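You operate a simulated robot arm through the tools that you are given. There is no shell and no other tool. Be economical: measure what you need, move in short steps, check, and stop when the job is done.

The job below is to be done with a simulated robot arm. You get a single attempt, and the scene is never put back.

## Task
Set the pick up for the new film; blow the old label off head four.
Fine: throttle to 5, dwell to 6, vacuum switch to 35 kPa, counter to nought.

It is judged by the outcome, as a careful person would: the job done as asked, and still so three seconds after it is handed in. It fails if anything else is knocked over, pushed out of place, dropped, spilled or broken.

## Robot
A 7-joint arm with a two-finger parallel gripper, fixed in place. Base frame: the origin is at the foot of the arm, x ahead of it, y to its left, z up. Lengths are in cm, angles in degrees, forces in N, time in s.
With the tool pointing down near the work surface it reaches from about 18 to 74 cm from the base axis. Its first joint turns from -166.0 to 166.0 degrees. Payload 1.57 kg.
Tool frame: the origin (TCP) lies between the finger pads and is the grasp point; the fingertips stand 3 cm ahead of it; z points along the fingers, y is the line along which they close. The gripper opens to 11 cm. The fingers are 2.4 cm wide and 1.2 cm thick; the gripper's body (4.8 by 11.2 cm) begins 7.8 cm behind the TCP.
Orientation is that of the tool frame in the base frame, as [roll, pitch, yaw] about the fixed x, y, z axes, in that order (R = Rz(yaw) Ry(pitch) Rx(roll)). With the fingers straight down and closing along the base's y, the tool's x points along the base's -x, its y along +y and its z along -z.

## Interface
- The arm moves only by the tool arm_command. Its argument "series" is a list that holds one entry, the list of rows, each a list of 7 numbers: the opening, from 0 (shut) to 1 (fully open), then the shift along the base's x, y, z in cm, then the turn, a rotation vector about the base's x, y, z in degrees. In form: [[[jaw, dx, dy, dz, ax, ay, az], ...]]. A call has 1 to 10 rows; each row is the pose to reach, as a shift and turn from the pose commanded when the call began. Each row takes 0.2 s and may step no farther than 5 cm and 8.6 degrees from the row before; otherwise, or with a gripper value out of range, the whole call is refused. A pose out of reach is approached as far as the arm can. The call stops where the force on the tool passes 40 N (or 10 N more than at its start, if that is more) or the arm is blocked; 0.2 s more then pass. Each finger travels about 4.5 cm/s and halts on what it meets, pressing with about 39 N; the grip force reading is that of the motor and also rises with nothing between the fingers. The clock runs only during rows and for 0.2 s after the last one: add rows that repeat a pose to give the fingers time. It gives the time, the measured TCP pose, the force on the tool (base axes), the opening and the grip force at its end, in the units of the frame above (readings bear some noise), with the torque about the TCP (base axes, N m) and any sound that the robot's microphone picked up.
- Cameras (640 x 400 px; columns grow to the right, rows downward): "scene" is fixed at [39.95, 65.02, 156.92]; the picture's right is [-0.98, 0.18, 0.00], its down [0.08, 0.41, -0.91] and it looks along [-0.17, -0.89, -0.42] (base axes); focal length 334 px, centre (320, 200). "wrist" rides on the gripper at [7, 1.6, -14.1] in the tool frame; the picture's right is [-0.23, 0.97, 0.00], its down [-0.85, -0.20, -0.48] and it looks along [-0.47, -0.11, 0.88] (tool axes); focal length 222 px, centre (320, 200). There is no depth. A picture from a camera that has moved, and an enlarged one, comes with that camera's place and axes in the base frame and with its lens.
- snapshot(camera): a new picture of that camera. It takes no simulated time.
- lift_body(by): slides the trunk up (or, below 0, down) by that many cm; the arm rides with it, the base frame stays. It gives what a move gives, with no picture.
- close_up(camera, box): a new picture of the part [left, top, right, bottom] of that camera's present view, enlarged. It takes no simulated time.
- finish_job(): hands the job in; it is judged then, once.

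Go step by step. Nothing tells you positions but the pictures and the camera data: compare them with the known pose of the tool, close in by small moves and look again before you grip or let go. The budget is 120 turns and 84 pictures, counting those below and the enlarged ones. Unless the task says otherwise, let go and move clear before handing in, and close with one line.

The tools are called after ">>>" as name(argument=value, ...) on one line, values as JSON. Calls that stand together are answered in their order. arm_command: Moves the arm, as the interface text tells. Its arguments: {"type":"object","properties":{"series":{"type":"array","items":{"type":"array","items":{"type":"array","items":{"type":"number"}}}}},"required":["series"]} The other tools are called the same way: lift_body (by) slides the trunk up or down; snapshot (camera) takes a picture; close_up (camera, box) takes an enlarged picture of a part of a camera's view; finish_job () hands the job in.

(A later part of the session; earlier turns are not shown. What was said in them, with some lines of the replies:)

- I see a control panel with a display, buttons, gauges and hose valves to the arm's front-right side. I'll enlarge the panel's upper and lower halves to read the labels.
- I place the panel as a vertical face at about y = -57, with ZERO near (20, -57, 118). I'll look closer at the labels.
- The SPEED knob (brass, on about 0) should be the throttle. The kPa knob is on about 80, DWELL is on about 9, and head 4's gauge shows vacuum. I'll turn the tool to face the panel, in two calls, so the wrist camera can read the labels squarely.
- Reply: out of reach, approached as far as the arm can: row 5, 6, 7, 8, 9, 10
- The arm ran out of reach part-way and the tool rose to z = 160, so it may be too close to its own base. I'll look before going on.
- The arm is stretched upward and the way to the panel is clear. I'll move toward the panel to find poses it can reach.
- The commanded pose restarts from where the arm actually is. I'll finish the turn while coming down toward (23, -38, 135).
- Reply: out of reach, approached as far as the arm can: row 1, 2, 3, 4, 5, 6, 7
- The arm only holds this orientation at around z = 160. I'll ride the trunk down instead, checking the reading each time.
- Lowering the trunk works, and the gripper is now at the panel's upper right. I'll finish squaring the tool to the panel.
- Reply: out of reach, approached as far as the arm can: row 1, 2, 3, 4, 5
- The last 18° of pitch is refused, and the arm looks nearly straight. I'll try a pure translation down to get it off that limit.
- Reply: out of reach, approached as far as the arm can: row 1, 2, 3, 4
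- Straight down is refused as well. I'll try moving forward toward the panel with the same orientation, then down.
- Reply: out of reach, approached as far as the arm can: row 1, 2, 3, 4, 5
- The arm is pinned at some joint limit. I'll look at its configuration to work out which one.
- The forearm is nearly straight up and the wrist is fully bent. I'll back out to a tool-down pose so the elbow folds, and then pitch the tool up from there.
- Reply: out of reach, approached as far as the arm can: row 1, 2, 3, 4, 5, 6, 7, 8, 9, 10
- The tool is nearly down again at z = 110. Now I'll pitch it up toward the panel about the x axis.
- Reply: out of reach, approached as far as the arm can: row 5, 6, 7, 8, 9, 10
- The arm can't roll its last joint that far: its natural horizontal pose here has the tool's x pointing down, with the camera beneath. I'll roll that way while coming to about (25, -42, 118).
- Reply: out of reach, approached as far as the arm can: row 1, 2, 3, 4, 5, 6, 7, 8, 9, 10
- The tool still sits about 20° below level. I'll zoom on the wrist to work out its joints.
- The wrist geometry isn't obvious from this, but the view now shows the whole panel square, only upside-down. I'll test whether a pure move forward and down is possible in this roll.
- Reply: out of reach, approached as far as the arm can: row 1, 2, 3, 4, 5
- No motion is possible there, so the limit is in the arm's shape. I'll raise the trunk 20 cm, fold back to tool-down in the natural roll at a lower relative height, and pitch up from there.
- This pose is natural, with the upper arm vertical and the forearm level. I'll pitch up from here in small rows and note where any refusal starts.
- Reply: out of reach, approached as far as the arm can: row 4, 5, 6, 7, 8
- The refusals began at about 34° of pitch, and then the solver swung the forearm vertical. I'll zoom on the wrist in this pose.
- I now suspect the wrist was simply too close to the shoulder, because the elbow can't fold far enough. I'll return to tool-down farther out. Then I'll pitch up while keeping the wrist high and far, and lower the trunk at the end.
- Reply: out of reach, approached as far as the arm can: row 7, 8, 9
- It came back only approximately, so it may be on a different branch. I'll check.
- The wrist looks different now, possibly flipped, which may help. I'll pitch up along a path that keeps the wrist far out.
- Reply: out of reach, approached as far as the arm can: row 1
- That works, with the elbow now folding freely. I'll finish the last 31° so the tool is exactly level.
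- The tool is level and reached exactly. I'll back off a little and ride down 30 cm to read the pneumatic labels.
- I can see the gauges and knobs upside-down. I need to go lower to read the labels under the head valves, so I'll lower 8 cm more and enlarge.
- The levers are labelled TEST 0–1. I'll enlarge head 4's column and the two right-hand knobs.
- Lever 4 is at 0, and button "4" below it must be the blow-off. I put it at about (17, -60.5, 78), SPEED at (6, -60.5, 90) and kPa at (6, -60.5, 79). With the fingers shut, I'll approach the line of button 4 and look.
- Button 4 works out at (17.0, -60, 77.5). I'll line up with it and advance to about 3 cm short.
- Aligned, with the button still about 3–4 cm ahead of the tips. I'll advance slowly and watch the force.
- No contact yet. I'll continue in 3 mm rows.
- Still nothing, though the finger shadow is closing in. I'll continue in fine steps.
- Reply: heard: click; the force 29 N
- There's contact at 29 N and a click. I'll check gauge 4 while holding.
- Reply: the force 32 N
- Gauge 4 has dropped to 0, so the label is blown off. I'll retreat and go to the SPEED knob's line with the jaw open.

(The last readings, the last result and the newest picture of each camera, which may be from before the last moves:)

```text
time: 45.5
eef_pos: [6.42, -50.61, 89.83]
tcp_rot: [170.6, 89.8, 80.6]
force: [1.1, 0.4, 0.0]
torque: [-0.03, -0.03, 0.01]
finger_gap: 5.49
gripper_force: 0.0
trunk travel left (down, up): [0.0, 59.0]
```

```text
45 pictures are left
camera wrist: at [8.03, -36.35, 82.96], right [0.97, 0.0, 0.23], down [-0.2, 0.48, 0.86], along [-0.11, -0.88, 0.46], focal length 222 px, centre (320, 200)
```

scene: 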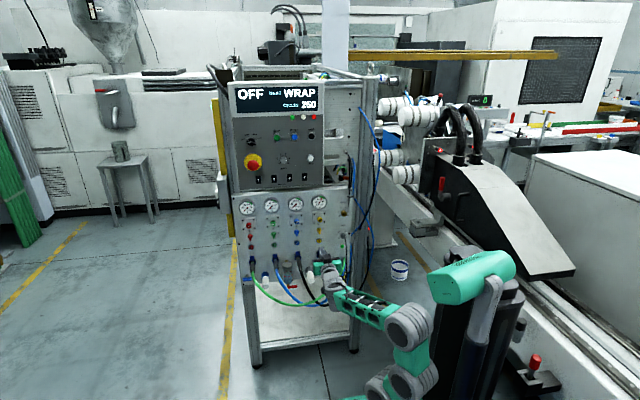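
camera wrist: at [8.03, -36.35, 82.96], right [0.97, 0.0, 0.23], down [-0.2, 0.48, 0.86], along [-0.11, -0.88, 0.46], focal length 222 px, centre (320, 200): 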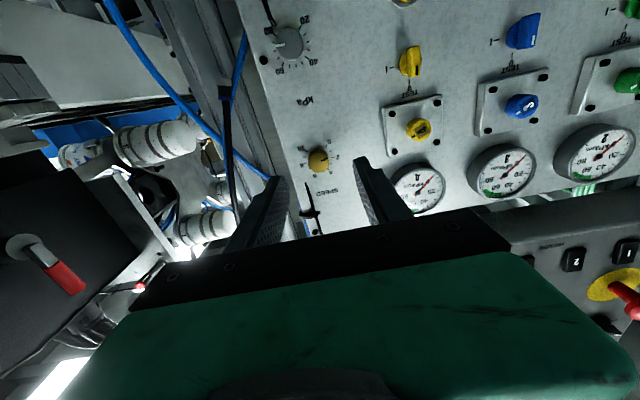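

The SPEED knob sits at about (5.9, -61, 90.7). I'll move up to it with a 4 cm opening and look closely.

>>> arm_command(series=[[[0.36, -0.5, -2, 0.9, 0, 0, 0], [0.36, -0.5, -5, 0.9, 0, 0, 0], [0.36, -0.5, -5, 0.9, 0, 0, 0]]])

>>> close_up(camera="wrist", box=[230, 90, 410, 205])

>>> close_up(camera="scene", box=[325, 190, 357, 240])

```text
time: 46.3
eef_pos: [5.82, -55.63, 90.57]
tcp_rot: [167.2, 89.8, 77.2]
force: [-0.4, 0.9, -0.2]
torque: [0.0, 0.02, 0.01]
finger_gap: 3.95
gripper_force: 0.0
trunk travel left (down, up): [0.0, 59.0]
```

```text
3.48 times, centred on (320, 148) of wrist
camera zoom: at [7.4, -41.41, 83.71], right [0.97, 0.0, 0.23], down [-0.2, 0.48, 0.86], along [-0.11, -0.88, 0.46], focal length 773 px, centre (320, 383)
```

zoom: 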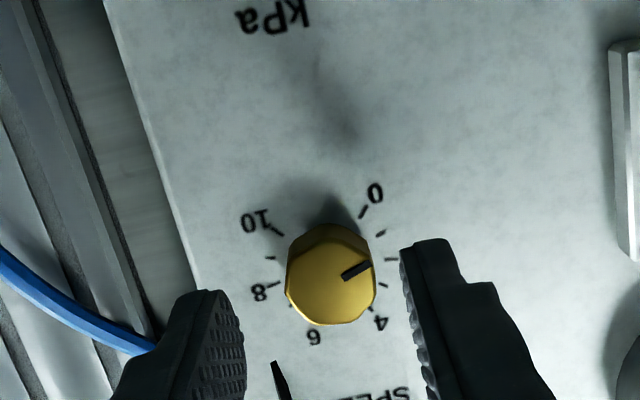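

```text
8.00 times, centred on (341, 215) of scene
camera zoom: at [39.95, 65.02, 156.92], right [-0.98, 0.18, 0.0], down [0.08, 0.41, -0.91], along [-0.17, -0.89, -0.42], focal length 2670 px, centre (152, 80)
```

zoom: 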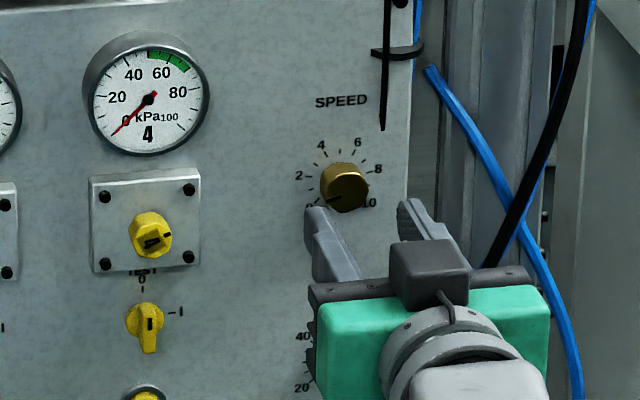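

SPEED reads about 1.2, and its center is about (5.9, 91.2) with the panel at y = -63. I'll pre-turn the tool 50° counter-clockwise and then advance over the knob.

>>> arm_command(series=[[[0.36, 0.1, 0, 0.6, 0, 8.4, 0], [0.36, 0.1, 0, 0.6, 0, 16.8, 0], [0.36, 0.1, 0, 0.6, 0, 25.2, 0], [0.36, 0.1, 0, 0.6, 0, 33.6, 0], [0.36, 0.1, 0, 0.6, 0, 42, 0], [0.36, 0.1, 0, 0.6, 0, 50, 0], [0.36, 0.1, -2, 0.6, 0, 50, 0], [0.36, 0.1, -3, 0.6, 0, 50, 0], [0.36, 0.1, -3.4, 0.6, 0, 50, 0], [0.36, 0.1, -3.7, 0.6, 0, 50, 0]]])

>>> snapshot(camera="wrist")

```text
time: 48.5
eef_pos: [6.13, -59.31, 91.33]
tcp_rot: [-90.2, 40.0, 179.8]
force: [0.4, -0.2, 0.8]
torque: [0.01, 0.01, -0.01]
finger_gap: 3.94
gripper_force: 0.1
trunk travel left (down, up): [0.0, 59.0]
```

```text
42 pictures are left
camera wrist: at [1.84, -45.12, 85.63], right [0.8, 0.0, -0.6], down [0.53, 0.48, 0.7], along [0.28, -0.88, 0.38], focal length 222 px, centre (320, 200)
```

wrist: 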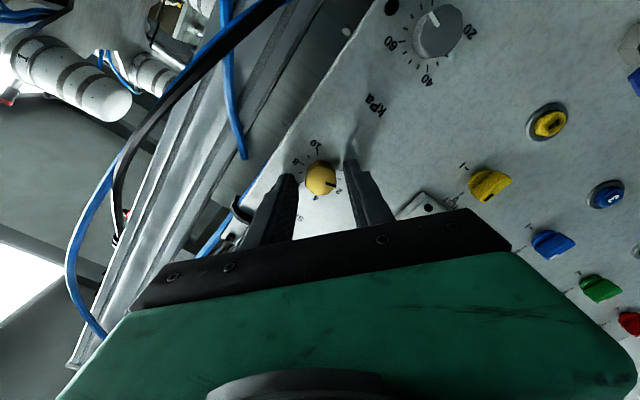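

The knob is centred between the fingers. I'll grip and turn clockwise the first 56°.

>>> arm_command(series=[[[0, 0, 0, 0, 0, 0, 0], [0, 0, 0, 0, 0, 0, 0], [0, 0, 0, 0, 0, 0, 0], [0, 0, 0, 0, 0, -8, 0], [0, 0, 0, 0, 0, -16, 0], [0, 0, 0, 0, 0, -24, 0], [0, 0, 0, 0, 0, -32, 0], [0, 0, 0, 0, 0, -40, 0], [0, 0, 0, 0, 0, -48, 0], [0, 0, 0, 0, 0, -56, 0]]])

>>> close_up(camera="wrist", box=[230, 100, 410, 215])

```text
time: 50.7
eef_pos: [6.08, -59.33, 91.31]
tcp_rot: [91.7, 83.8, 1.5]
force: [-10.7, 3.5, -1.2]
torque: [-0.86, 0.02, -0.21]
finger_gap: 2.42
gripper_force: 36.7
trunk travel left (down, up): [0.0, 59.0]
```

```text
3.48 times, centred on (320, 158) of wrist
camera zoom: at [8.35, -45.13, 84.61], right [0.94, 0.0, 0.33], down [-0.29, 0.48, 0.83], along [-0.16, -0.88, 0.45], focal length 773 px, centre (320, 348)
```

zoom: 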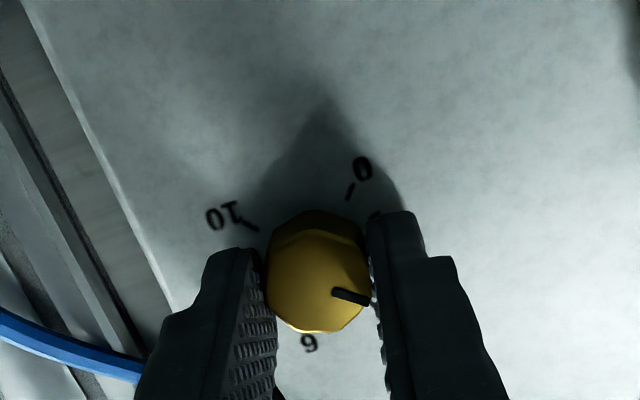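

The knob is turning with the grip. I'll continue about 46° more, with a slight x correction for the side force.

>>> arm_command(series=[[[0, -0.1, 0, 0, 0, -8, 0], [0, -0.1, 0, 0, 0, -16, 0], [0, -0.1, 0, 0, 0, -24, 0], [0, -0.1, 0, 0, 0, -32, 0], [0, -0.1, 0, 0, 0, -40, 0], [0, -0.1, 0, 0, 0, -46, 0], [0, -0.1, 0, 0, 0, -46, 0]]])

>>> close_up(camera="wrist", box=[230, 100, 410, 215])

>>> close_up(camera="scene", box=[325, 195, 357, 215])

```text
time: 52.3
eef_pos: [5.77, -59.29, 91.24]
tcp_rot: [90.3, 37.7, 0.3]
force: [-17.5, 13.6, -8.5]
torque: [0.14, 0.05, -0.4]
finger_gap: 2.42
gripper_force: 36.5
trunk travel left (down, up): [0.0, 59.0]
```

```text
3.48 times, centred on (320, 158) of wrist
camera zoom: at [12.25, -45.13, 88.27], right [0.42, 0.0, 0.91], down [-0.8, 0.48, 0.37], along [-0.43, -0.88, 0.2], focal length 773 px, centre (320, 348)
```

zoom: 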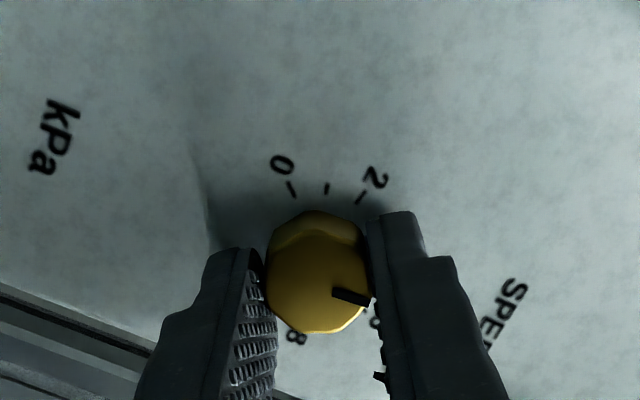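

```text
16.00 times, centred on (341, 205) of scene
camera zoom: at [39.95, 65.02, 156.92], right [-0.98, 0.18, 0.0], down [0.08, 0.41, -0.91], along [-0.17, -0.89, -0.42], focal length 5340 px, centre (-16, 120)
```

zoom: 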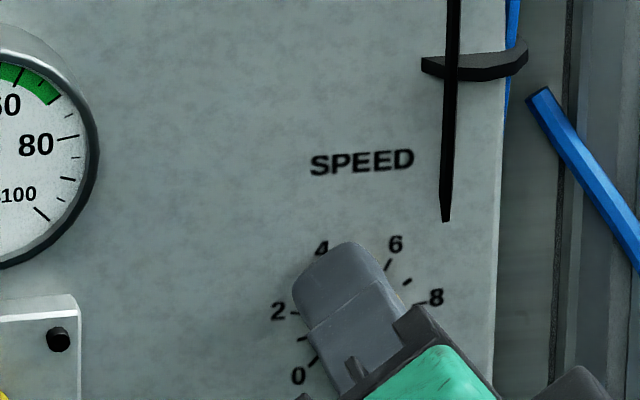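

The turn is done, so I'll let go, back off 5 cm and roll back to read the dial.

>>> arm_command(series=[[[0.36, 0, 0, 0, 0, 0, 0], [0.36, 0, 0, 0, 0, 0, 0], [0.36, 0, 2, 0, 0, 0, 0], [0.36, 0, 4, 0, 0, 8, 0], [0.36, 0, 4, 0, 0, 16, 0], [0.36, 0, 4, 0, 0, 24, 0], [0.36, 0, 4, 0, 0, 32, 0], [0.36, 0, 4, 0, 0, 40, 0], [0.36, 0, 4, 0, 0, 48, 0], [0.36, 0, 4, 0, 0, 52, 0]]])

>>> close_up(camera="wrist", box=[260, 100, 380, 175])

>>> close_up(camera="scene", box=[325, 197, 357, 217])

```text
time: 54.5
eef_pos: [5.91, -55.33, 91.29]
tcp_rot: [-160.1, 89.9, 109.8]
force: [0.0, -0.6, 0.8]
torque: [0.02, -0.02, 0.0]
finger_gap: 3.93
gripper_force: 0.1
trunk travel left (down, up): [0.0, 59.0]
```

```text
5.33 times, centred on (320, 138) of wrist
camera zoom: at [7.6, -41.13, 84.4], right [0.97, 0.0, 0.23], down [-0.2, 0.48, 0.86], along [-0.11, -0.88, 0.46], focal length 1185 px, centre (320, 533)
```

zoom: 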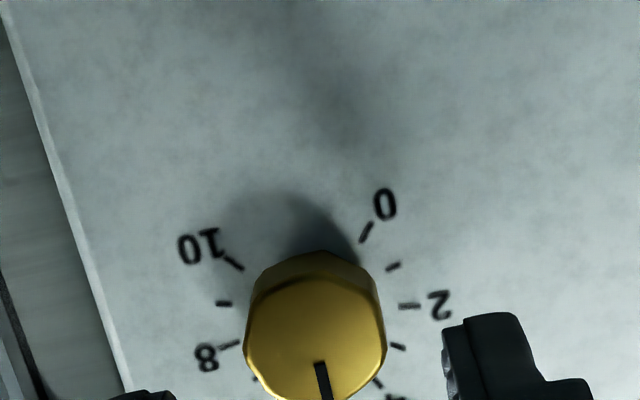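

```text
16.00 times, centred on (341, 207) of scene
camera zoom: at [39.95, 65.02, 156.92], right [-0.98, 0.18, 0.0], down [0.08, 0.41, -0.91], along [-0.17, -0.89, -0.42], focal length 5340 px, centre (-16, 88)
```

zoom: 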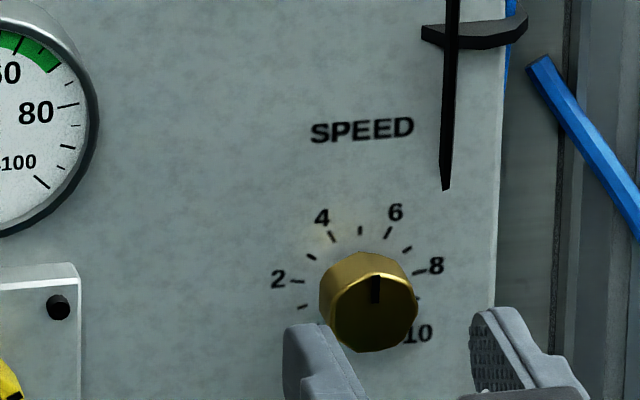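

SPEED now points at 5. Next is the kPa knob, at about (5.6, -61, 79.6), so I'll move down in front of it.

>>> arm_command(series=[[[0.36, 0, 2, -3, 0, 0, 0], [0.36, -0.1, 2, -7, 0, 0, 0], [0.36, -0.3, 2, -11.6, 0, 0, 0], [0.36, -0.3, 1, -11.6, 0, 0, 0], [0.36, -0.3, 1, -11.6, 0, 0, 0]]])

>>> close_up(camera="wrist", box=[220, 70, 420, 195])

>>> close_up(camera="scene", box=[317, 215, 357, 265])

```text
time: 55.7
eef_pos: [5.82, -54.46, 79.73]
tcp_rot: [166.9, 89.8, 77.1]
force: [-0.7, 0.0, -0.6]
torque: [-0.03, 0.01, 0.0]
finger_gap: 3.96
gripper_force: 0.1
trunk travel left (down, up): [0.0, 59.0]
```

```text
3.20 times, centred on (320, 132) of wrist
camera zoom: at [7.45, -40.24, 72.87], right [0.97, 0.0, 0.23], down [-0.2, 0.48, 0.86], along [-0.11, -0.88, 0.46], focal length 711 px, centre (320, 416)
```

zoom: 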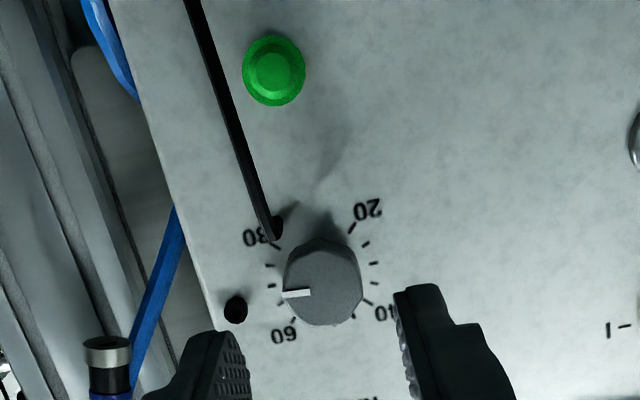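

```text
8.00 times, centred on (337, 240) of scene
camera zoom: at [39.95, 65.02, 156.92], right [-0.98, 0.18, 0.0], down [0.08, 0.41, -0.91], along [-0.17, -0.89, -0.42], focal length 2670 px, centre (184, -120)
```

zoom: 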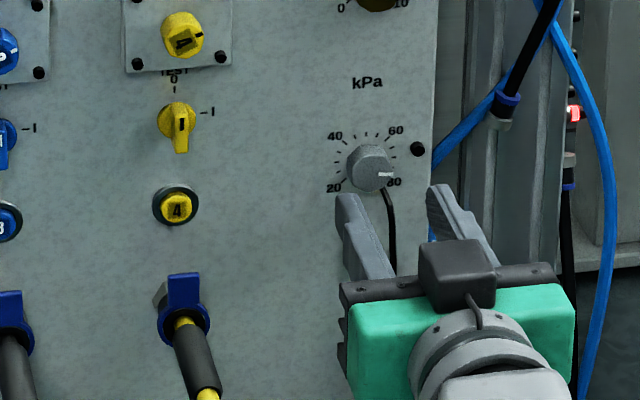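

The kPa knob reads about 72, ticks are every 5 kPa, and 35 lies roughly 166° counter-clockwise. A cable plug sits at the lower right of the knob. To keep the fingers off it I'll use three strokes with the finger line between 10° and 66°.

>>> arm_command(series=[[[0.36, 0, 0, -0.3, 0, 5, 0], [0.36, 0, 0, -0.3, 0, 10, 0], [0.36, 0, -2, -0.3, 0, 10, 0], [0.36, 0, -3.5, -0.3, 0, 10, 0], [0.36, 0, -4.2, -0.3, 0, 10, 0], [0.36, 0, -4.5, -0.3, 0, 10, 0]]])

>>> close_up(camera="wrist", box=[230, 100, 410, 215])

```text
time: 57.1
eef_pos: [5.76, -58.85, 79.38]
tcp_rot: [-91.0, 80.0, 179.1]
force: [0.4, 0.4, -0.3]
torque: [0.0, 0.04, -0.01]
finger_gap: 3.92
gripper_force: 0.0
trunk travel left (down, up): [0.0, 59.0]
```

```text
3.48 times, centred on (320, 158) of wrist
camera zoom: at [6.11, -44.68, 72.38], right [1.0, 0.0, 0.06], down [-0.05, 0.48, 0.88], along [-0.03, -0.88, 0.48], focal length 773 px, centre (320, 348)
```

zoom: 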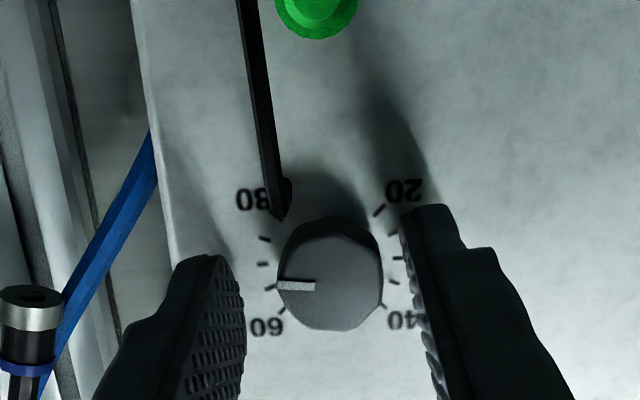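

Clear of the cable. I'll grip and turn counter-clockwise 56°.

>>> arm_command(series=[[[0, 0, 0, 0, 0, 0, 0], [0, 0, 0, 0, 0, 0, 0], [0, 0, 0, 0, 0, 0, 0], [0, 0, 0, 0, 0, 8, 0], [0, 0, 0, 0, 0, 16, 0], [0, 0, 0, 0, 0, 24, 0], [0, 0, 0, 0, 0, 32, 0], [0, 0, 0, 0, 0, 40, 0], [0, 0, 0, 0, 0, 48, 0], [0, 0, 0, 0, 0, 56, 0]]])

>>> close_up(camera="wrist", box=[230, 100, 410, 215])

```text
time: 59.3
eef_pos: [5.7, -58.86, 79.46]
tcp_rot: [-90.1, 24.0, 179.9]
force: [12.2, -11.9, 3.7]
torque: [-0.42, -0.02, 0.89]
finger_gap: 2.44
gripper_force: 36.8
trunk travel left (down, up): [0.0, 59.0]
```

```text
3.48 times, centred on (320, 158) of wrist
camera zoom: at [0.11, -44.67, 75.17], right [0.6, 0.0, -0.8], down [0.7, 0.48, 0.53], along [0.38, -0.88, 0.29], focal length 773 px, centre (320, 348)
```

zoom: 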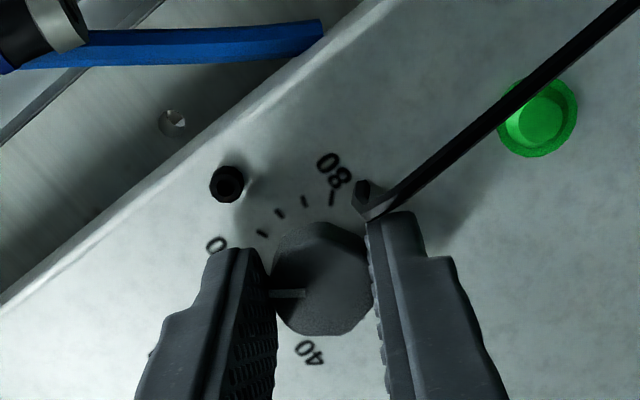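

The knob turned, but one finger is now right beside the cable. I'll open only slightly, back straight off, roll back and advance for stroke two.

>>> arm_command(series=[[[0.26, 0, 0, 0, 0, 0, 0], [0.26, 0, 0, 0, 0, 0, 0], [0.26, 0, 2, 0, 0, 0, 0], [0.26, 0, 3, 0, 0, 0, 0], [0.36, 0, 3, 0, 0, -8.5, 0], [0.36, 0, 3, 0, 0, -17, 0], [0.36, 0, 3, 0, 0, -25.5, 0], [0.36, 0, 3, 0, 0, -34, 0], [0.36, 0, 3, 0, 0, -42.5, 0], [0.36, 0, 3, 0, 0, -51, 0]]])

>>> close_up(camera="wrist", box=[230, 100, 410, 215])

```text
time: 61.5
eef_pos: [5.7, -55.79, 79.3]
tcp_rot: [-90.6, 75.1, 179.4]
force: [0.1, 0.8, 0.2]
torque: [0.03, 0.01, -0.01]
finger_gap: 3.97
gripper_force: 0.1
trunk travel left (down, up): [0.0, 59.0]
```

```text
3.48 times, centred on (320, 158) of wrist
camera zoom: at [5.48, -41.59, 72.22], right [1.0, 0.0, -0.03], down [0.03, 0.48, 0.88], along [0.01, -0.88, 0.48], focal length 773 px, centre (320, 348)
```

zoom: 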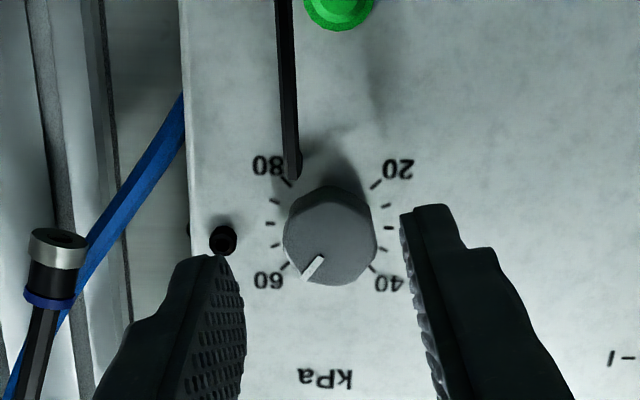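

The mark is now near 58, so about 110° remains. Stroke two: roll back 8° more, advance, grip and turn 55°.

>>> arm_command(series=[[[0.36, 0.1, 0, 0, 0, -8, 0], [0.36, 0.1, -2, 0, 0, -8, 0], [0.36, 0.1, -2.7, 0, 0, -8, 0], [0.36, 0.1, -3.1, 0, 0, -8, 0], [0, 0.1, -3.1, 0, 0, -8, 0], [0, 0.1, -3.1, 0, 0, -8, 0], [0, 0.1, -3.1, 0, 0, -8, 0]]])

>>> arm_command(series=[[[0, 0, 0, 0, 0, 8, 0], [0, 0, 0, 0, 0, 16, 0], [0, 0, 0, 0, 0, 24, 0], [0, 0, 0, 0, 0, 32, 0], [0, 0, 0, 0, 0, 40, 0], [0, 0, 0, 0, 0, 48, 0], [0, 0, 0, 0, 0, 55, 0], [0, 0, 0, 0, 0, 55, 0]]])

>>> arm_command(series=[[[0.26, 0, 0, 0, 0, 0, 0], [0.26, 0, 0, 0, 0, 0, 0], [0.26, 0, 2, 0, 0, 0, 0], [0.26, 0, 3, 0, 0, 0, 0], [0.36, 0, 3, 0, 0, -8.5, 0], [0.36, 0, 3, 0, 0, -17, 0], [0.36, 0, 3, 0, 0, -25.5, 0], [0.36, 0, 3, 0, 0, -34, 0], [0.36, 0, 3, 0, 0, -42.5, 0], [0.36, 0, 3, 0, 0, -51, 0]]])

>>> close_up(camera="wrist", box=[260, 110, 380, 190])

```text
time: 63.1
eef_pos: [5.98, -58.82, 79.34]
tcp_rot: [-91.8, 83.0, 178.4]
force: [6.3, -1.9, -1.2]
torque: [-0.12, 0.0, 0.0]
finger_gap: 2.46
gripper_force: 31.9
trunk travel left (down, up): [0.0, 59.0]
```

```text
time: 64.9
eef_pos: [5.86, -58.82, 79.49]
tcp_rot: [-90.2, 27.9, 179.8]
force: [4.4, 14.5, -1.9]
torque: [0.53, 0.03, -0.36]
finger_gap: 2.48
gripper_force: 36.5
trunk travel left (down, up): [0.0, 59.0]
```

```text
time: 67.1
eef_pos: [5.86, -56.03, 79.35]
tcp_rot: [-90.9, 79.2, 179.0]
force: [-0.4, -0.2, -0.2]
torque: [0.01, 0.02, 0.04]
finger_gap: 3.95
gripper_force: 0.0
trunk travel left (down, up): [0.0, 59.0]
```

```text
5.00 times, centred on (320, 150) of wrist
camera zoom: at [6.15, -41.77, 72.28], right [1.0, 0.0, 0.04], down [-0.04, 0.48, 0.88], along [-0.02, -0.88, 0.48], focal length 1111 px, centre (320, 450)
```

zoom: 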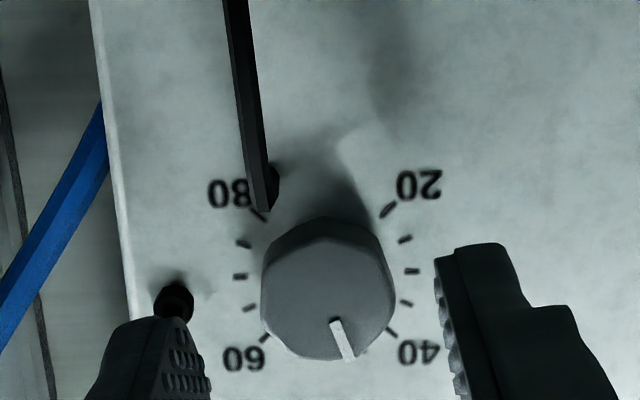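

The mark is now about 19° past 50 toward 40, so about 48.5° remains to 35. Stroke three.

>>> arm_command(series=[[[0.36, 0, -2, 0, 0, 0, 0], [0.36, 0, -2.5, 0, 0, 0, 0], [0.36, 0, -2.9, 0, 0, 0, 0], [0, 0, -2.9, 0, 0, 0, 0], [0, 0, -2.9, 0, 0, 0, 0], [0, 0, -2.9, 0, 0, 0, 0]]])

>>> arm_command(series=[[[0, 0, 0, 0, 0, 8, 0], [0, 0, 0, 0, 0, 16, 0], [0, 0, 0, 0, 0, 24, 0], [0, 0, 0, 0, 0, 32, 0], [0, 0, 0, 0, 0, 40, 0], [0, 0, 0, 0, 0, 48.5, 0], [0, 0, 0, 0, 0, 48.5, 0]]])

>>> arm_command(series=[[[0.26, 0, 0, 0, 0, 0, 0], [0.26, 0, 0, 0, 0, 0, 0], [0.26, 0, 2, 0, 0, 0, 0], [0.26, 0, 3, 0, 0, 0, 0], [0.36, 0, 3, 0, 0, -8.5, 0], [0.36, 0, 3, 0, 0, -17, 0], [0.36, 0, 3, 0, 0, -25.5, 0], [0.36, 0, 3, 0, 0, -34, 0], [0.36, 0, 3, 0, 0, -42.5, 0], [0.36, 0, 3, 0, 0, -51, 0]]])

>>> close_up(camera="wrist", box=[260, 110, 380, 190])

>>> close_up(camera="scene", box=[325, 222, 357, 242])

```text
time: 68.5
eef_pos: [5.94, -58.78, 79.21]
tcp_rot: [-91.1, 79.0, 179.0]
force: [6.4, -0.8, -1.2]
torque: [-0.12, 0.0, 0.17]
finger_gap: 2.45
gripper_force: 32.0
trunk travel left (down, up): [0.0, 59.0]
```

```text
time: 70.1
eef_pos: [5.81, -58.76, 79.47]
tcp_rot: [-90.1, 30.5, 179.6]
force: [-4.7, -3.5, 0.6]
torque: [-0.14, 0.01, 0.0]
finger_gap: 2.42
gripper_force: 36.6
trunk travel left (down, up): [0.0, 59.0]
```

```text
time: 72.3
eef_pos: [5.84, -55.78, 79.27]
tcp_rot: [-91.3, 81.8, 178.7]
force: [0.0, 0.5, 0.6]
torque: [0.0, 0.02, 0.01]
finger_gap: 3.95
gripper_force: 0.1
trunk travel left (down, up): [0.0, 59.0]
```

```text
5.00 times, centred on (320, 150) of wrist
camera zoom: at [6.44, -41.58, 72.26], right [1.0, 0.0, 0.08], down [-0.07, 0.48, 0.88], along [-0.04, -0.88, 0.47], focal length 1111 px, centre (320, 450)
```

zoom: 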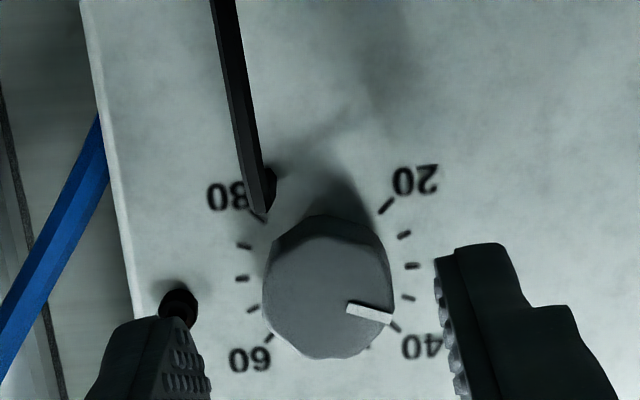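

```text
16.00 times, centred on (341, 232) of scene
camera zoom: at [39.95, 65.02, 156.92], right [-0.98, 0.18, 0.0], down [0.08, 0.41, -0.91], along [-0.17, -0.89, -0.42], focal length 5340 px, centre (-16, -312)
```

zoom: 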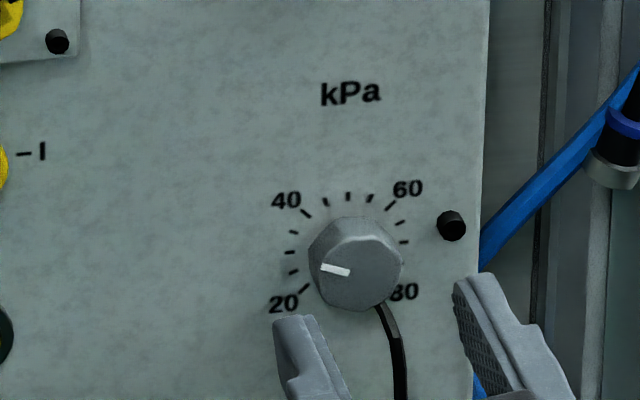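

The kPa knob now reads about 35 in both views. Next I'll back off, move across and raise the trunk to the upper panel for DWELL.

>>> arm_command(series=[[[0.36, 0, 3, 0, 0, -2.5, 0], [0.36, 2, 7, 0, 0, -5, 0], [0.36, 6, 9, 0, 0, -8, 0], [0.36, 10.5, 9, 0, 0, -8, 0], [0.36, 15, 9, 0, 0, -8, 0], [0.36, 19, 9, 0, 0, -8, 0], [0.36, 21, 9, 0, 0, -8, 0], [0.36, 21, 9, 0, 0, -8, 0]]])

>>> lift_body(by=39)

>>> snapshot(camera="wrist")

```text
time: 73.3
eef_pos: [4.89, -47.6, 79.83]
tcp_rot: [-30.4, 89.5, -132.4]
force: [-0.4, 0.4, -0.6]
torque: [-0.01, 0.01, 0.03]
finger_gap: 3.97
gripper_force: 0.2
trunk travel left (down, up): [0.0, 59.0]
stopped in row 4: the force on the tool passed its limit (the readings are from after the stop); the commanded pose is now the measured one
```

```text
time: 77.0
eef_pos: [5.04, -47.54, 118.83]
tcp_rot: [-40.5, 89.6, -142.4]
force: [-0.7, -0.6, -0.6]
torque: [-0.01, 0.02, -0.03]
finger_gap: 3.98
gripper_force: 0.1
trunk travel left (down, up): [-39.0, 20.0]
```

```text
28 pictures are left
camera wrist: at [9.52, -34.03, 111.76], right [0.95, -0.2, 0.22], down [-0.09, 0.51, 0.85], along [-0.29, -0.83, 0.47], focal length 222 px, centre (320, 200)
```

wrist: 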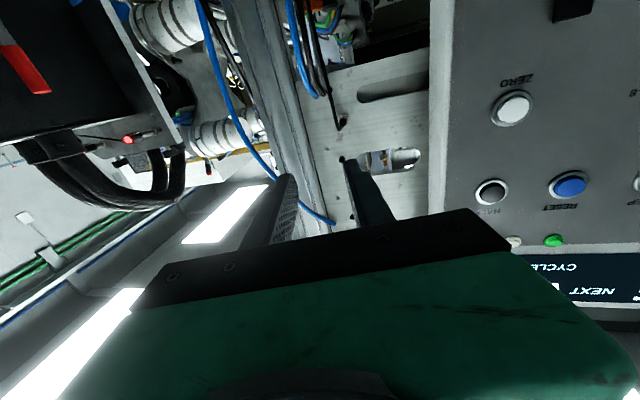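

That move stopped on force in row 4 and the tool came out skewed, so I need to check whether anything was hit.

>>> snapshot(camera="scene")

>>> close_up(camera="scene", box=[225, 185, 385, 315])

```text
27 pictures are left
```

scene: 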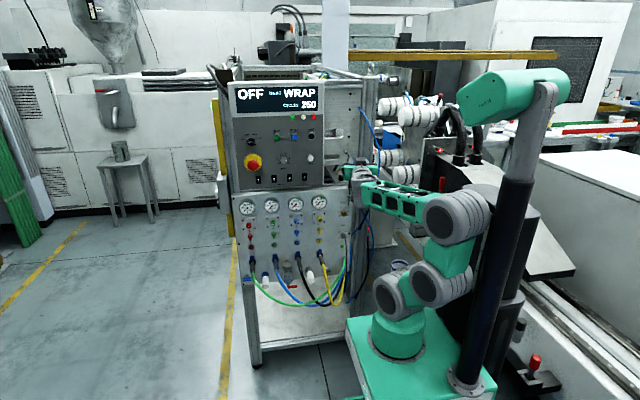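

```text
3.08 times, centred on (305, 250) of scene
camera zoom: at [39.95, 65.02, 156.92], right [-0.98, 0.18, 0.0], down [0.08, 0.41, -0.91], along [-0.17, -0.89, -0.42], focal length 1027 px, centre (366, 46)
```

zoom: 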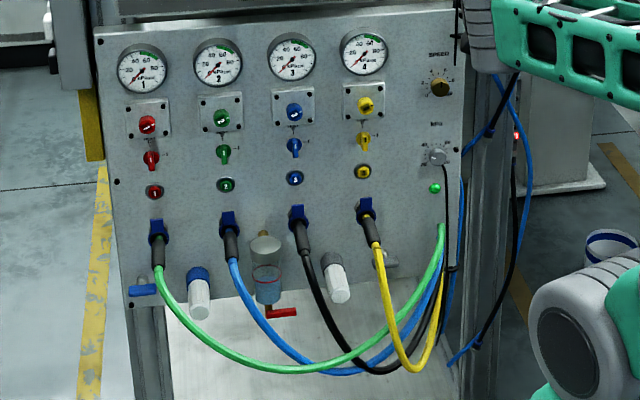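

Nothing on the panel looks disturbed; the elbow most likely folded against its own column when I pulled back that far. I'll straighten the tool and move out and across toward DWELL in small steps.

>>> arm_command(series=[[[0.36, 0.5, -1, 0, 0, 0, 4], [0.36, 1, -2, 0, 0, 0, 8], [0.36, 2, -3, 0, 0, 0, 11.9], [0.36, 4, -3.5, 0, 0, 0, 11.9], [0.36, 7, -3.5, 0, 0, 0, 11.9], [0.36, 10, -3.5, 0, 0, 0, 11.9], [0.36, 13, -3.5, 0, 0, 0, 11.9], [0.36, 16, -3.5, 0, 0, 0, 11.9], [0.36, 19, -3.5, 0, 0, 0, 11.9], [0.36, 22, -3.5, 0, 0, 0, 11.9]]])

>>> snapshot(camera="wrist")

```text
time: 79.2
eef_pos: [27.3, -51.38, 118.83]
tcp_rot: [-35.9, 89.5, -126.0]
force: [-0.6, -0.2, -0.1]
torque: [-0.01, 0.02, 0.03]
finger_gap: 3.97
gripper_force: 0.0
trunk travel left (down, up): [-39.0, 20.0]
```

```text
25 pictures are left
camera wrist: at [28.91, -37.11, 111.66], right [0.97, 0.0, 0.22], down [-0.2, 0.48, 0.85], along [-0.11, -0.88, 0.47], focal length 222 px, centre (320, 200)
```

wrist: 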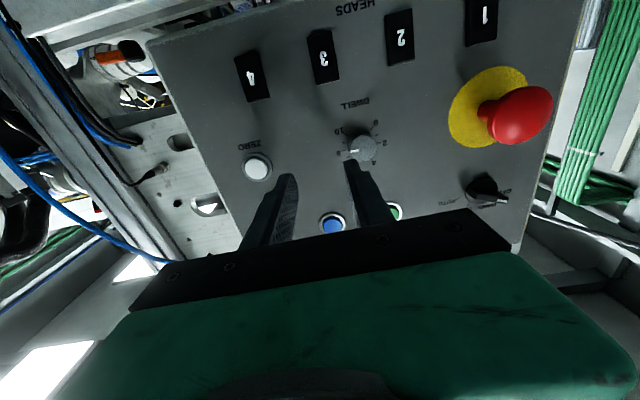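

The tool is square again. DWELL is at about (31.3, -57, 117.9), with the E-stop about 10 cm beside it, clear of the gripper. I'll line up.

>>> arm_command(series=[[[0.36, 2, 0, -0.5, 0, 0, 0], [0.36, 3.9, -0.6, -0.9, 0, 0, 0], [0.36, 3.9, -0.6, -0.9, 0, 0, 0]]])

>>> close_up(camera="wrist", box=[230, 90, 410, 205])

```text
time: 80.0
eef_pos: [31.07, -51.78, 117.84]
tcp_rot: [-42.2, 89.6, -132.3]
force: [-0.4, -0.9, 0.6]
torque: [0.01, 0.0, -0.04]
finger_gap: 3.97
gripper_force: 0.1
trunk travel left (down, up): [-39.0, 20.0]
```

```text
3.48 times, centred on (320, 148) of wrist
camera zoom: at [32.61, -37.64, 110.78], right [0.97, 0.0, 0.22], down [-0.19, 0.48, 0.85], along [-0.11, -0.88, 0.47], focal length 773 px, centre (320, 383)
```

zoom: 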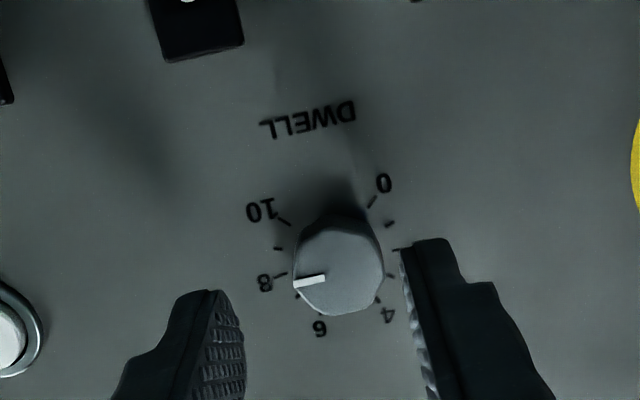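

DWELL reads about 8.4, and 6 lies about 66° counter-clockwise. I'll pre-roll 33° clockwise, advance over the knob and grip.

>>> arm_command(series=[[[0.36, 0.2, 0, 0.2, 0, -8.5, 0], [0.36, 0.2, 0, 0.2, 0, -17, 0], [0.36, 0.2, 0, 0.2, 0, -25.5, 0], [0.36, 0.2, 0, 0.2, 0, -33, 0], [0.36, 0.2, -2, 0.2, 0, -33, 0], [0.36, 0.2, -3, 0.2, 0, -33, 0], [0.36, 0.2, -3.5, 0.2, 0, -33, 0]]])

>>> close_up(camera="wrist", box=[230, 100, 410, 215])

```text
time: 81.6
eef_pos: [31.21, -55.1, 118.12]
tcp_rot: [89.5, 57.3, -0.6]
force: [0.9, -0.1, -0.7]
torque: [0.0, -0.01, 0.0]
finger_gap: 3.97
gripper_force: 0.0
trunk travel left (down, up): [-39.0, 20.0]
```

```text
3.48 times, centred on (320, 158) of wrist
camera zoom: at [36.48, -41.0, 112.99], right [0.7, 0.0, 0.72], down [-0.63, 0.48, 0.61], along [-0.35, -0.88, 0.34], focal length 773 px, centre (320, 348)
```

zoom: 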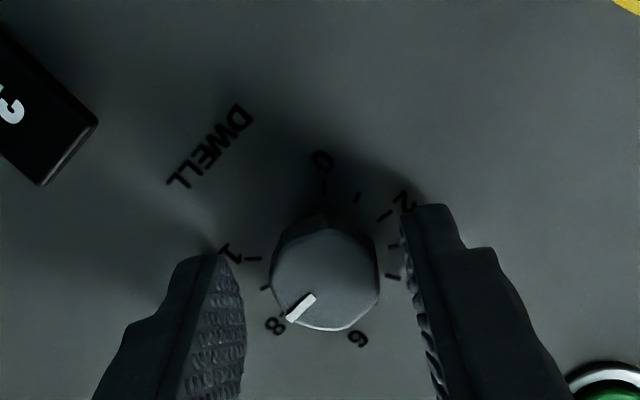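

Centred. I'll grip and turn 66° counter-clockwise, then release and back off.

>>> arm_command(series=[[[0, 0, 0, 0, 0, 0, 0], [0, 0, 0, 0, 0, 0, 0], [0, 0, 0, 0, 0, 0, 0], [0, 0, 0, 0, 0, 8, 0], [0, 0, 0, 0, 0, 16, 0], [0, 0, 0, 0, 0, 24, 0], [0, 0, 0, 0, 0, 32, 0], [0, 0, 0, 0, 0, 40, 0], [0, 0, 0, 0, 0, 48, 0]]])

>>> arm_command(series=[[[0, 0, 0, 0, 0, 8, 0], [0, 0, 0, 0, 0, 16, 0], [0, 0, 0, 0, 0, 18, 0], [0.36, 0, 0, 0, 0, 18, 0], [0.36, 0, 0, 0, 0, 18, 0], [0.36, 0, 2, 0, 0, 18, 0], [0.36, 0, 3.5, 0, 0, 10, 0], [0.36, 0, 3.5, 0, 0, 2, 0], [0.36, 0, 3.5, 0, 0, -6, 0], [0.36, 0, 3.5, 0, 0, -14, 0]]])

>>> close_up(camera="wrist", box=[260, 110, 380, 190])

>>> close_up(camera="scene", box=[268, 145, 308, 170])

```text
time: 83.6
eef_pos: [31.55, -55.18, 118.08]
tcp_rot: [-88.7, 74.5, -178.4]
force: [17.6, -9.8, 9.8]
torque: [0.48, -0.01, 0.22]
finger_gap: 2.45
gripper_force: 36.3
trunk travel left (down, up): [-39.0, 20.0]
```

```text
time: 85.8
eef_pos: [31.17, -51.55, 118.06]
tcp_rot: [-73.0, 88.8, -163.2]
force: [-0.7, 0.9, 0.3]
torque: [0.02, -0.02, -0.02]
finger_gap: 3.97
gripper_force: 0.1
trunk travel left (down, up): [-39.0, 20.0]
```

```text
5.00 times, centred on (320, 150) of wrist
camera zoom: at [32.67, -37.51, 111.1], right [0.98, 0.0, 0.21], down [-0.18, 0.48, 0.86], along [-0.1, -0.88, 0.47], focal length 1111 px, centre (320, 450)
```

zoom: 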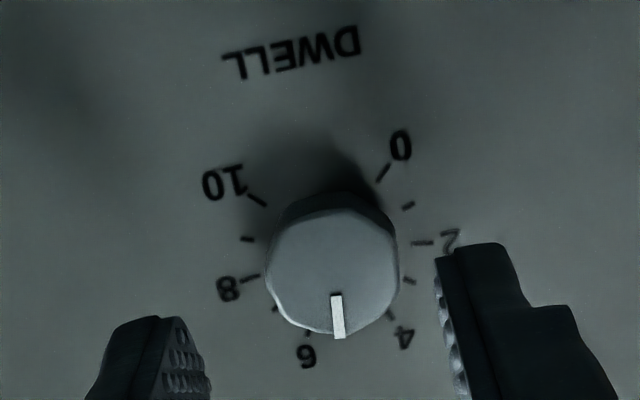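

```text
16.00 times, centred on (288, 158) of scene
camera zoom: at [39.95, 65.02, 156.92], right [-0.98, 0.18, 0.0], down [0.08, 0.41, -0.91], along [-0.17, -0.89, -0.42], focal length 5340 px, centre (832, 880)
```

zoom: 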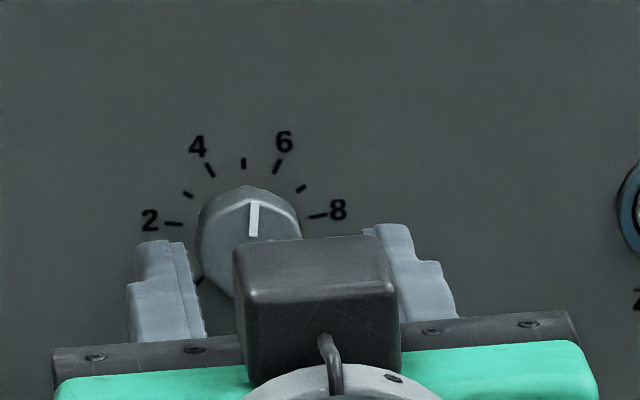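

DWELL went a bit too far, to about 5.3, because the grip squared itself on the knob's flats. I'll regrip at the release angle and turn 20° clockwise.

>>> arm_command(series=[[[0.36, 0.15, 0, 0, 0, 8, 0], [0.36, 0.15, 0, 0, 0, 16, 0], [0.36, 0.15, 0, 0, 0, 24, 0], [0.36, 0.15, 0, 0, 0, 32, 0], [0.36, 0.15, -2, 0, 0, 32, 0], [0.36, 0.15, -3, 0, 0, 32, 0], [0.36, 0.15, -3.5, 0, 0, 32, 0], [0, 0.15, -3.5, 0, 0, 32, 0], [0, 0.15, -3.5, 0, 0, 32, 0], [0, 0.15, -3.5, 0, 0, 32, 0]]])

>>> arm_command(series=[[[0, 0, 0, 0, 0, -7, 0], [0, 0, 0, 0, 0, -14, 0], [0, 0, 0, 0, 0, -20, 0], [0, 0, 0, 0, 0, -20, 0], [0.36, 0, 0, 0, 0, -20, 0], [0.36, 0, 0, 0, 0, -20, 0], [0.36, 0, 2, 0, 0, -20, 0], [0.36, 0, 4, 0, 0, -20, 0], [0.36, 0, 4, 0, 0, -26, 0], [0.36, 0, 4, 0, 0, -32, 0]]])

>>> close_up(camera="wrist", box=[260, 110, 380, 190])

>>> close_up(camera="scene", box=[268, 145, 308, 170])

```text
time: 88.0
eef_pos: [31.44, -55.39, 118.1]
tcp_rot: [-89.5, 56.5, -179.4]
force: [6.4, -1.0, -4.8]
torque: [-0.32, 0.0, 0.43]
finger_gap: 2.45
gripper_force: 31.8
trunk travel left (down, up): [-39.0, 20.0]
```

```text
time: 90.2
eef_pos: [31.29, -51.18, 118.07]
tcp_rot: [-74.6, 88.7, -164.5]
force: [0.1, -0.7, -0.6]
torque: [0.02, -0.01, 0.02]
finger_gap: 3.96
gripper_force: 0.1
trunk travel left (down, up): [-39.0, 20.0]
```

```text
5.00 times, centred on (320, 150) of wrist
camera zoom: at [32.76, -36.99, 111.04], right [0.98, 0.0, 0.21], down [-0.18, 0.48, 0.86], along [-0.1, -0.88, 0.47], focal length 1111 px, centre (320, 450)
```

zoom: 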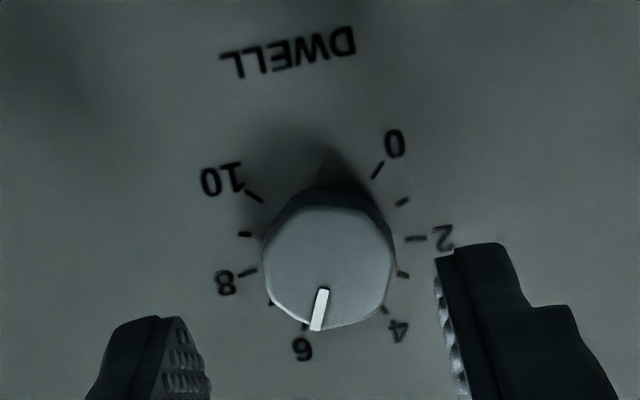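

```text
16.00 times, centred on (288, 158) of scene
camera zoom: at [39.95, 65.02, 156.92], right [-0.98, 0.18, 0.0], down [0.08, 0.41, -0.91], along [-0.17, -0.89, -0.42], focal length 5340 px, centre (832, 880)
```

zoom: 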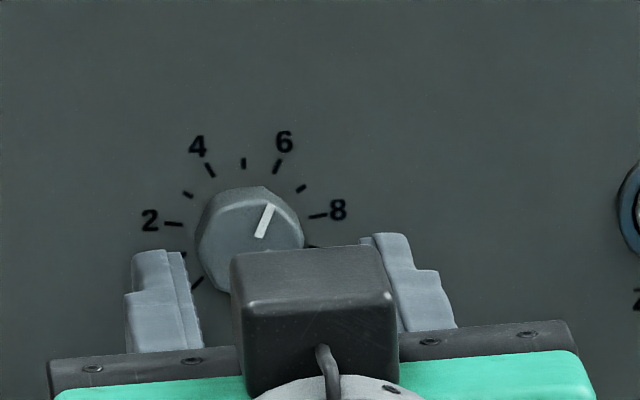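

DWELL is at about 5.8. One more small nudge of roughly 7° clockwise.

>>> arm_command(series=[[[0.36, 0.1, 0, 0, 0, 6, 0], [0.36, 0.1, 0, 0, 0, 12, 0], [0.36, 0.1, -2, 0, 0, 12, 0], [0.36, 0.1, -3.4, 0, 0, 12, 0], [0.36, 0.1, -4, 0, 0, 12, 0], [0, 0.1, -4, 0, 0, 12, 0], [0, 0.1, -4, 0, 0, 12, 0], [0, 0.1, -4, 0, 0, 12, 0], [0, 0.1, -4, 0, 0, 8, 0], [0, 0.1, -4, 0, 0, 5, 0]]])

>>> arm_command(series=[[[0, 0, 0, 0, 0, 0, 0], [0.36, 0, 0, 0, 0, 0, 0], [0.36, 0, 0, 0, 0, 0, 0], [0.36, 0, 2, 0, 0, 0, 0], [0.36, 0, 4, 0, 0, 0, 0], [0.36, 0, 4, 0, 0, -5, 0]]])

>>> close_up(camera="wrist", box=[260, 110, 380, 190])

>>> close_up(camera="scene", box=[268, 145, 308, 170])

```text
time: 92.4
eef_pos: [31.46, -55.12, 118.07]
tcp_rot: [-87.3, 83.8, -177.3]
force: [4.5, -1.9, -2.3]
torque: [-0.83, 0.0, 0.14]
finger_gap: 2.47
gripper_force: 36.7
trunk travel left (down, up): [-39.0, 20.0]
```

```text
time: 93.8
eef_pos: [31.47, -51.21, 118.1]
tcp_rot: [-74.5, 88.7, -164.5]
force: [0.1, 0.5, 0.5]
torque: [-0.02, -0.01, -0.02]
finger_gap: 3.94
gripper_force: 0.1
trunk travel left (down, up): [-39.0, 20.0]
```

```text
5.00 times, centred on (320, 150) of wrist
camera zoom: at [32.86, -37.11, 111.07], right [0.98, 0.0, 0.21], down [-0.18, 0.48, 0.86], along [-0.1, -0.88, 0.47], focal length 1111 px, centre (320, 450)
```

zoom: 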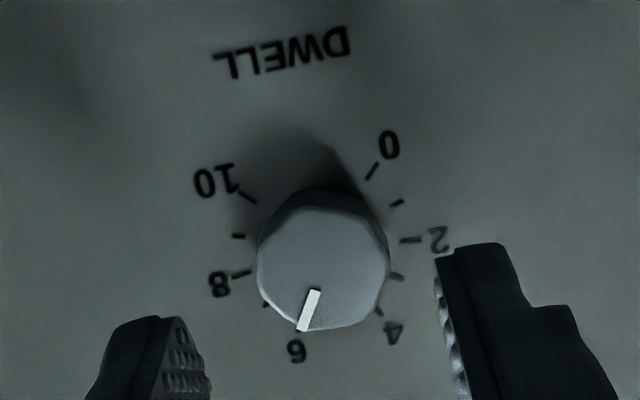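

```text
16.00 times, centred on (288, 158) of scene
camera zoom: at [39.95, 65.02, 156.92], right [-0.98, 0.18, 0.0], down [0.08, 0.41, -0.91], along [-0.17, -0.89, -0.42], focal length 5340 px, centre (832, 880)
```

zoom: 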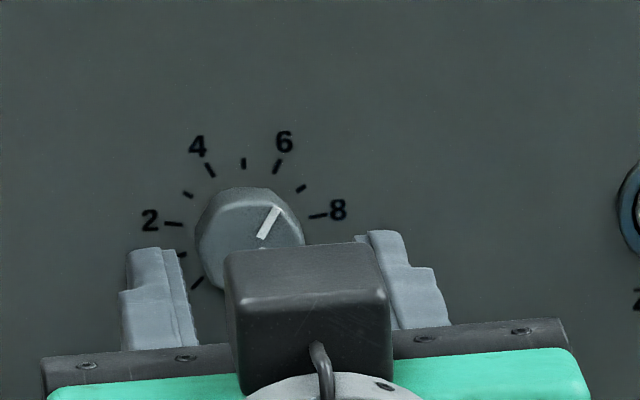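

DWELL now reads 6 in both views. Last is ZERO, at about (21.2, -58, 117.9). I'll shut the jaw and line up.

>>> arm_command(series=[[[0, -3.5, 0.5, -0.1, 0, 0, 0], [0, -7, 0.5, -0.1, 0, 0, 0], [0, -10.2, 0.5, -0.1, 0, 0, 0], [0, -10.2, 0, -0.1, 0, 0, 0], [0, -10.2, -1, -0.1, 0, 0, 0]]])

>>> close_up(camera="wrist", box=[220, 80, 420, 205])

```text
time: 95.0
eef_pos: [21.31, -52.03, 118.01]
tcp_rot: [-75.8, 88.8, -165.9]
force: [0.2, 0.1, -0.2]
torque: [0.01, -0.03, 0.01]
finger_gap: 0.02
gripper_force: 21.6
trunk travel left (down, up): [-39.0, 20.0]
```

```text
3.20 times, centred on (320, 142) of wrist
camera zoom: at [22.69, -37.95, 110.99], right [0.98, 0.0, 0.21], down [-0.18, 0.48, 0.86], along [-0.1, -0.88, 0.47], focal length 711 px, centre (320, 384)
```

zoom: 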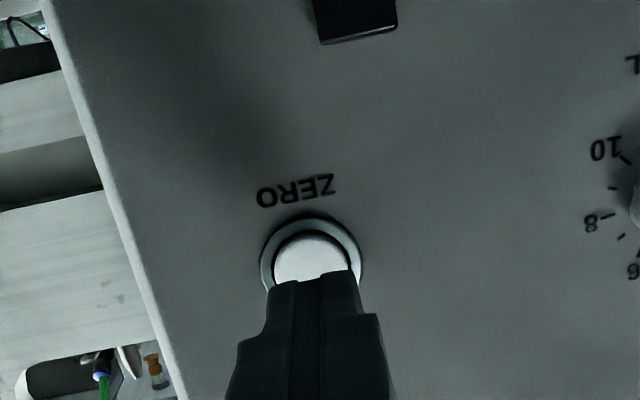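

A slight shift left, then I'll press slowly until the click.

>>> arm_command(series=[[[0, -0.3, -1, -0.2, 0, 0, 0], [0, -0.3, -1.8, -0.2, 0, 0, 0], [0, -0.3, -2.1, -0.2, 0, 0, 0], [0, -0.3, -2.4, -0.2, 0, 0, 0], [0, -0.3, -2.7, -0.2, 0, 0, 0], [0, -0.3, -3, -0.2, 0, 0, 0], [0, -0.3, -3.2, -0.2, 0, 0, 0], [0, -0.3, -3.4, -0.2, 0, 0, 0], [0, -0.3, -3.6, -0.2, 0, 0, 0], [0, -0.3, -3.8, -0.2, 0, 0, 0]]])

>>> close_up(camera="scene", box=[225, 70, 345, 150])

```text
time: 97.2
eef_pos: [21.05, -55.45, 117.75]
tcp_rot: [-72.7, 88.5, -162.8]
force: [2.8, 37.0, -5.4]
torque: [0.36, -0.3, 0.06]
finger_gap: 0.0
gripper_force: 21.4
trunk travel left (down, up): [-39.0, 20.0]
heard: click
```

```text
5.00 times, centred on (285, 110) of scene
camera zoom: at [39.95, 65.02, 156.92], right [-0.98, 0.18, 0.0], down [0.08, 0.41, -0.91], along [-0.17, -0.89, -0.42], focal length 1669 px, centre (495, 650)
```

zoom: 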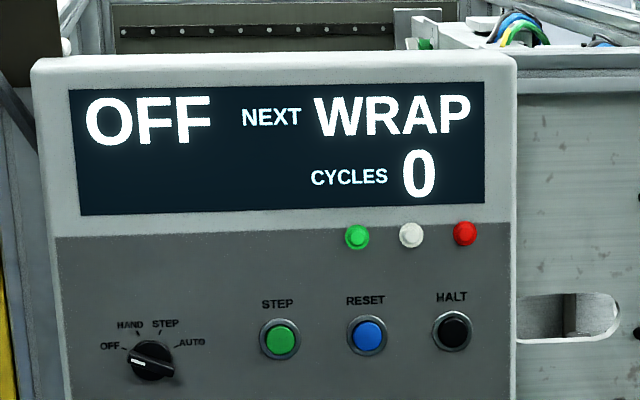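

The button clicked and CYCLES shows 0. I'll back straight off and make a final check of everything.

>>> arm_command(series=[[[0, 0, 1.5, 0, 0, 0, 0], [0, 0, 4, 0, 0, 0, 0], [0, 0, 6, 3, 0, 0, 0], [0, 0, 6, 7, 0, 0, 0], [0, 0, 6, 11, 0, 0, 0], [0, 0, 6, 11, 0, 0, 0]]])

>>> close_up(camera="scene", box=[220, 75, 380, 190])

>>> close_up(camera="scene", box=[285, 190, 357, 245])

```text
time: 98.6
eef_pos: [21.13, -49.91, 128.69]
tcp_rot: [-74.7, 88.8, -164.8]
force: [0.2, 0.2, 0.9]
torque: [0.02, -0.01, 0.03]
finger_gap: 0.01
gripper_force: 21.1
trunk travel left (down, up): [-39.0, 20.0]
```

```text
3.48 times, centred on (300, 132) of scene
camera zoom: at [39.95, 65.02, 156.92], right [-0.98, 0.18, 0.0], down [0.08, 0.41, -0.91], along [-0.17, -0.89, -0.42], focal length 1161 px, centre (390, 435)
```

zoom: 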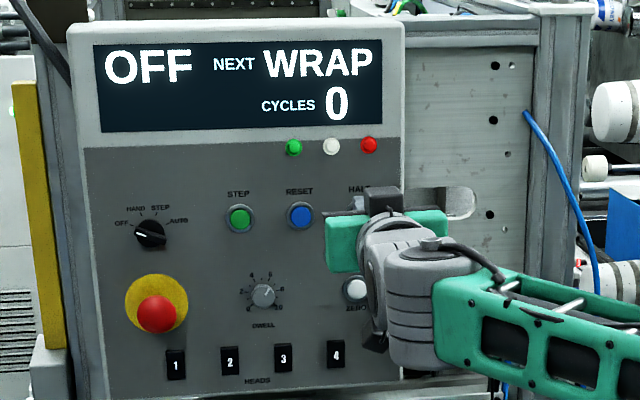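

```text
7.27 times, centred on (321, 218) of scene
camera zoom: at [39.95, 65.02, 156.92], right [-0.98, 0.18, 0.0], down [0.08, 0.41, -0.91], along [-0.17, -0.89, -0.42], focal length 2427 px, centre (313, 73)
```

zoom: 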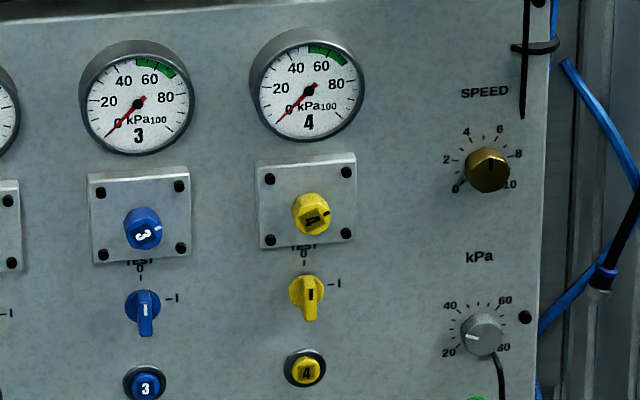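

SPEED reads 5, kPa 35 and DWELL 6; gauge 4 and the counter are both at 0. The arm is clear of the panel, so I'm handing in.

>>> finish_job()

```text
The job is handed in.
```

I blew the old label off head four (its gauge fell to 0) and set the throttle to 5, dwell to 6, vacuum switch to about 35 kPa and counter to 0; I took the knob marked SPEED as the throttle.
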